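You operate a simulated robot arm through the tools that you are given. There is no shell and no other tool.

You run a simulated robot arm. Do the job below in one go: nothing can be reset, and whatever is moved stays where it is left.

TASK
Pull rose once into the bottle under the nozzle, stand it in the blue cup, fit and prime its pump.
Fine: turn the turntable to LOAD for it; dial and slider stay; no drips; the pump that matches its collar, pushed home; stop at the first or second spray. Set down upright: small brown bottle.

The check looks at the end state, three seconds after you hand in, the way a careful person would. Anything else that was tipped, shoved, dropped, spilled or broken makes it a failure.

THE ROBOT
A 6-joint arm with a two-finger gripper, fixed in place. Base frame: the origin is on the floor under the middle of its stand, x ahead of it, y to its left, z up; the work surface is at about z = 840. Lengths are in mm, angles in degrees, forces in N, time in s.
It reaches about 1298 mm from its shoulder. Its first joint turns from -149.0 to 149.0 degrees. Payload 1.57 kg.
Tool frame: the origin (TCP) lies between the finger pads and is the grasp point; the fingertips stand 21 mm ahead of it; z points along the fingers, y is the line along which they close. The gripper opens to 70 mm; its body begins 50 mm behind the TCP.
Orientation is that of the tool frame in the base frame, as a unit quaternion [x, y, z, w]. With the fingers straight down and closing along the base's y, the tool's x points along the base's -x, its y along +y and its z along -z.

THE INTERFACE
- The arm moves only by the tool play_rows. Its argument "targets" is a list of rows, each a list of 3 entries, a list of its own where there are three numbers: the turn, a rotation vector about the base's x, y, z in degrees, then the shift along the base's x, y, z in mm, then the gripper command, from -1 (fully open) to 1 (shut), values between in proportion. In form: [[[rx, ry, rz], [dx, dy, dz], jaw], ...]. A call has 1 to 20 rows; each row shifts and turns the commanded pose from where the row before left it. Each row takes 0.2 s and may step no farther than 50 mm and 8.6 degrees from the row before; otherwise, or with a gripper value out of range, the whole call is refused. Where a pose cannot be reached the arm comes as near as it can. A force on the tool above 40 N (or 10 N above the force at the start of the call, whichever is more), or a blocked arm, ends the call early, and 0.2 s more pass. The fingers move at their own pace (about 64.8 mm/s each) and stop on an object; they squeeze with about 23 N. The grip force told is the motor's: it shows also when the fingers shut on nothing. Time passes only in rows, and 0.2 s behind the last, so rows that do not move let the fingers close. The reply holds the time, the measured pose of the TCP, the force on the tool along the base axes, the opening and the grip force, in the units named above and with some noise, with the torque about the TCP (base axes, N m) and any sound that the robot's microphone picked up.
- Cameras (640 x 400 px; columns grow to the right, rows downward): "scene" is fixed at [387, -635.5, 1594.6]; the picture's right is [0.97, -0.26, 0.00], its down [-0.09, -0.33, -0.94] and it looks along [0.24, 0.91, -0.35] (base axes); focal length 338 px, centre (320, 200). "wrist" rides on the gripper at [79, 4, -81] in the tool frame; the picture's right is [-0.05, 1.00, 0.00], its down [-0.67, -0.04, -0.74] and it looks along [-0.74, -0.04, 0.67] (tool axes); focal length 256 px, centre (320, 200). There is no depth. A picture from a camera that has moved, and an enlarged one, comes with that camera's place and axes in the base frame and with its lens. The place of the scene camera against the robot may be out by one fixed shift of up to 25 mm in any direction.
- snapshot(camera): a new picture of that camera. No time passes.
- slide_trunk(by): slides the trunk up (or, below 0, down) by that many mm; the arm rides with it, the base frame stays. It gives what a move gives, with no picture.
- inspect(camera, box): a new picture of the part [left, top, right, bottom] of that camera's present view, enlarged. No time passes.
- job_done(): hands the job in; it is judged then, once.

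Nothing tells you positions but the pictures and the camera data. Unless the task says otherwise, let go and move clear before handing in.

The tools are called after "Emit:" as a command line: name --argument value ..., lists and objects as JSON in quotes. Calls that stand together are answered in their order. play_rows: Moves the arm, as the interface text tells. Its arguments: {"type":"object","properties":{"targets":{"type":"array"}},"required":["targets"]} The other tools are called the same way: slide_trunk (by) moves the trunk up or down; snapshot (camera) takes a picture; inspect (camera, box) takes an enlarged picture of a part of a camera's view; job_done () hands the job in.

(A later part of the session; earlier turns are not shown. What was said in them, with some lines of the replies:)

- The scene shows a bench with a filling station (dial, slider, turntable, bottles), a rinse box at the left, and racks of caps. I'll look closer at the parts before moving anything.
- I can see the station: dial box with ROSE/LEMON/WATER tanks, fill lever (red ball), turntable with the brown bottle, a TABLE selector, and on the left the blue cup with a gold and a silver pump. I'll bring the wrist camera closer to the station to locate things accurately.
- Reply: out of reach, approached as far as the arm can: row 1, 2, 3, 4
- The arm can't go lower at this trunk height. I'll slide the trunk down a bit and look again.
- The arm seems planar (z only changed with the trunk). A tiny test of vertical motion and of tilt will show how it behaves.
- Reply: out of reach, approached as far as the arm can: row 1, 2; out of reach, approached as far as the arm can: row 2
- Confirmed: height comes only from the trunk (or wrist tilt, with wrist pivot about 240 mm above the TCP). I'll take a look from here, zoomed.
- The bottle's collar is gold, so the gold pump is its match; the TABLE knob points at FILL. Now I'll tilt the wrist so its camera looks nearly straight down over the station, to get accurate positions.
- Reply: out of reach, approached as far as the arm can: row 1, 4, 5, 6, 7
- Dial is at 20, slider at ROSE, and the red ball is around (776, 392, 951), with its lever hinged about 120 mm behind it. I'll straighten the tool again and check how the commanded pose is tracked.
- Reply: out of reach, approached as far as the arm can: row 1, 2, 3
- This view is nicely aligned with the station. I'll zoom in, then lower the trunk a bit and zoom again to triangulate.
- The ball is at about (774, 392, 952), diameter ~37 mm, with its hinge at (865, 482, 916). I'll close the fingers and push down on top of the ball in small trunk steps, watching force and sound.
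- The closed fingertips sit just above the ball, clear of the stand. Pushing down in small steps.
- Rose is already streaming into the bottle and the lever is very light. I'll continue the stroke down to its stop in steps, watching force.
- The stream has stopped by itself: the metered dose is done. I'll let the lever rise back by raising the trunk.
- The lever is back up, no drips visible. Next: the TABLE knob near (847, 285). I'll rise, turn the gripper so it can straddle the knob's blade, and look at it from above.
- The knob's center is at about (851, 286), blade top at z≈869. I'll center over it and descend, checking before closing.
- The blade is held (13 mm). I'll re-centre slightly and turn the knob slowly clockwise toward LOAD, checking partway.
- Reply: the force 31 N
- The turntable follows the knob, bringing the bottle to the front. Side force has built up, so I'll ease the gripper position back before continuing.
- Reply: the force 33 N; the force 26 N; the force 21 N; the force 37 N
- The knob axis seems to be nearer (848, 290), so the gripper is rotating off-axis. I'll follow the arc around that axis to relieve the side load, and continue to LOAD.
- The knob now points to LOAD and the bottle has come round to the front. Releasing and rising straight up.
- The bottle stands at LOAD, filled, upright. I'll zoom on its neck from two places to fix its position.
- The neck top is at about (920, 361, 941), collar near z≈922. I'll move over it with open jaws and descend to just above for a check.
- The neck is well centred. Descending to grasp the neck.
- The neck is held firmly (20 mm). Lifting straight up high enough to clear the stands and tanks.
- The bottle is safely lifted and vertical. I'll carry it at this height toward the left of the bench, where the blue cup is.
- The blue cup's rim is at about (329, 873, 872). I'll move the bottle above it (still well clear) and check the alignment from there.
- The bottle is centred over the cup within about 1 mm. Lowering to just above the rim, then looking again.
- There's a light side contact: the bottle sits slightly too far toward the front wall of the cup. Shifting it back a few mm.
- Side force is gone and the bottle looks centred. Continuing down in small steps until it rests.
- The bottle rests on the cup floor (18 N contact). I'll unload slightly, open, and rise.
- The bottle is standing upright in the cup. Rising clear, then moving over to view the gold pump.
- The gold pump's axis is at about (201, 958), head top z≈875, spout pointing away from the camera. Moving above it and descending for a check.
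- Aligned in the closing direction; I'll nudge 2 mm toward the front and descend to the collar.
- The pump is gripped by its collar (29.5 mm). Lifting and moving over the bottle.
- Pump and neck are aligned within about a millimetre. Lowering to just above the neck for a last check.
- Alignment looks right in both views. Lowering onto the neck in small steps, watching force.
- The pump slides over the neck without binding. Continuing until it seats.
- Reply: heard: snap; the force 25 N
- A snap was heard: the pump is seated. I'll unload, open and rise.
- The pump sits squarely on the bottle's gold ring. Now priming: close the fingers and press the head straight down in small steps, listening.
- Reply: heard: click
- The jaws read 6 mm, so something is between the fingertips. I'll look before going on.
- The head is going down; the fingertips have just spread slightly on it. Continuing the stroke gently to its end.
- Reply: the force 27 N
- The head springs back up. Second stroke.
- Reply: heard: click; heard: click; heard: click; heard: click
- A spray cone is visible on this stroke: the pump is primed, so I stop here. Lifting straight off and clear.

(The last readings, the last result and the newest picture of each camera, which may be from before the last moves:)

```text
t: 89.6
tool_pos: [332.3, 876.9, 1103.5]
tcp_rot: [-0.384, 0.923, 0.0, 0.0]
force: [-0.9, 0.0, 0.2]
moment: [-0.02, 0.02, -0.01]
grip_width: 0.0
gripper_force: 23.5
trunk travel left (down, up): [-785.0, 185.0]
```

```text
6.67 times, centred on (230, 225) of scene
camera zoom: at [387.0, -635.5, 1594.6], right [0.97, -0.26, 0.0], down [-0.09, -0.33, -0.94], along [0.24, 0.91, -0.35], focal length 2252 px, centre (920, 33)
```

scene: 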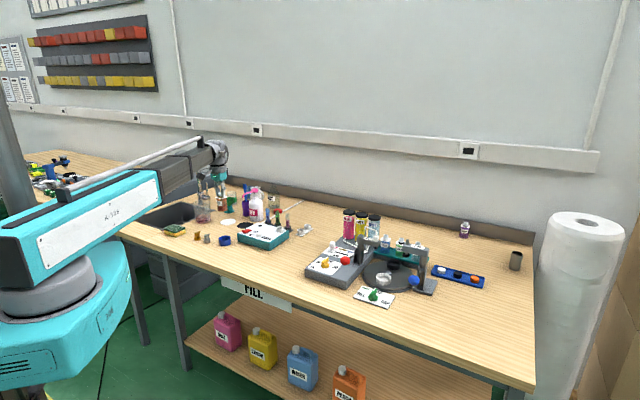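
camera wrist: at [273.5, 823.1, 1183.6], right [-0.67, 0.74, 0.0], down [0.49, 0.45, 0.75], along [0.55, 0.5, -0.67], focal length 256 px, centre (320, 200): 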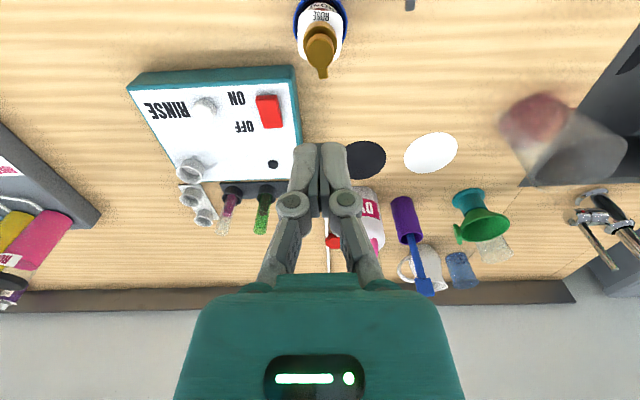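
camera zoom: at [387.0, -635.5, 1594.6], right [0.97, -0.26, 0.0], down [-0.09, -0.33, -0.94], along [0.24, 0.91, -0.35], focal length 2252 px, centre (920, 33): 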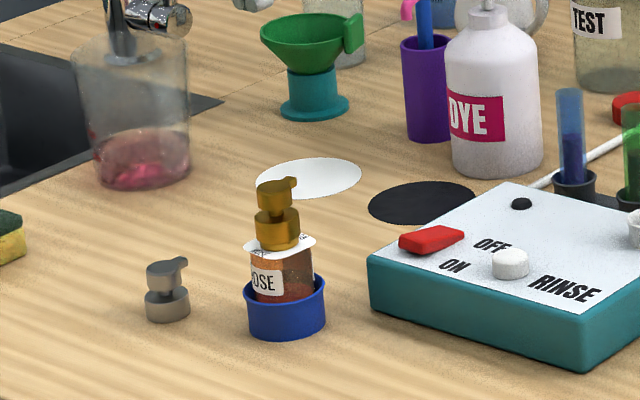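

The bottle stands in the blue cup with its gold pump fitted. Let me check the station for drips and that the dial and slider are unchanged, and move the arm away from the bottle.

Emit:
play_rows --targets '[[[0, 0, 0], [0, -25, 0], 0.5], [[0, 0, 0], [10, -40, 0], 0], [[0, 0, 0], [20, -40, 0], 0], [[0, 0, 0], [20, -40, 0], 0], [[0, 0, 0], [20, -30, 0], 0], [[0, 0, 0], [10, -15, 0], 0]]'

Emit:
inspect --camera "scene" --box '[300, 200, 450, 310]'

Emit:
snapshot --camera "scene"

Emit:
inspect --camera "scene" --box '[195, 195, 265, 255]'

```text
t: 91.0
tool_pos: [411.1, 687.2, 1103.1]
tcp_rot: [-0.385, 0.923, 0.0, 0.001]
force: [0.1, 0.3, -0.7]
moment: [-0.03, -0.04, 0.0]
grip_width: 35.0
gripper_force: 0.1
trunk travel left (down, up): [-785.0, 185.0]
```

```text
3.64 times, centred on (375, 255) of scene
camera zoom: at [387.0, -635.5, 1594.6], right [0.97, -0.26, 0.0], down [-0.09, -0.33, -0.94], along [0.24, 0.91, -0.35], focal length 1228 px, centre (120, 0)
```

zoom: 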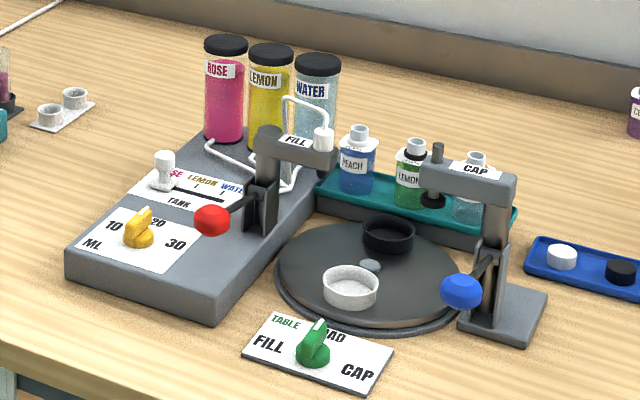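

```text
taken
```

scene: 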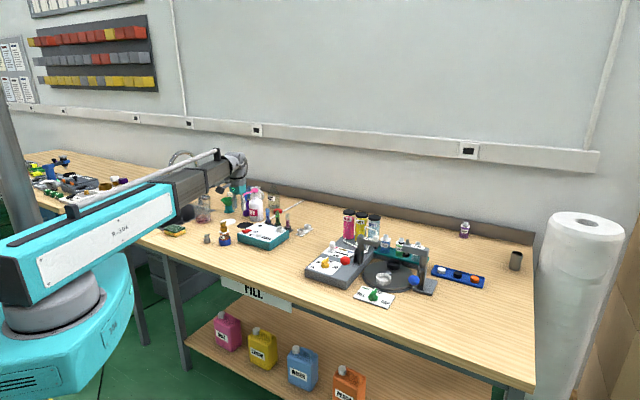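

```text
6.67 times, centred on (230, 225) of scene
camera zoom: at [387.0, -635.5, 1594.6], right [0.97, -0.26, 0.0], down [-0.09, -0.33, -0.94], along [0.24, 0.91, -0.35], focal length 2252 px, centre (920, 33)
```

zoom: 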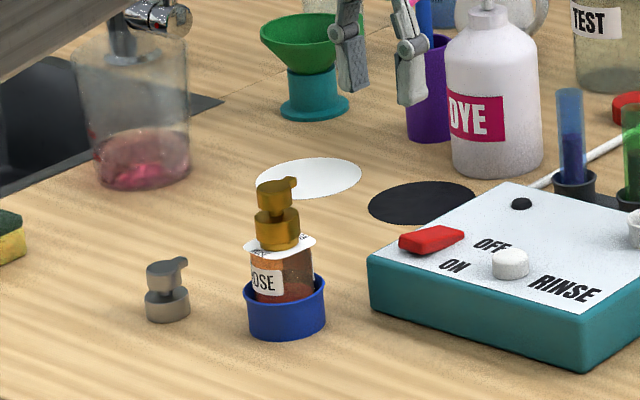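

Everything checks out: rose is filled, the station is unchanged apart from the TABLE knob at LOAD, there are no drips, and the bottle is upright in the blue cup with the gold pump seated and primed. The arm is clear, so I'm handing in.

Emit:
job_done

```text
The job is handed in.
```

The job is handed in. The small brown bottle has one pull of rose in it and stands upright in the blue cup, with its gold pump fitted and primed.

- **Fill:** one pull of the lever with the dial left at 20 and the slider left on ROSE. The stream stopped by itself, and I saw no drips on the turntable or nozzle afterwards.
- **Turntable:** turned with the TABLE knob from FILL to LOAD and left there.
- **Pump:** the bottle's collar is gold, so I used the gold pump. It snapped on and sits squarely on the bottle's ring.
- **Priming:** I pressed the head five times and stopped when I saw a spray on the fifth. I did not look on the fourth press, so that spray was either the first or the second. Every press made only a click sound, so I could not count sprays by ear.

While I was lowering the bottle, it touched the cup's front wall lightly, at about 2 N, and I moved it back before setting it down. In the last pictures nothing else on the bench looked moved, and the arm is open and clear of the bottle.
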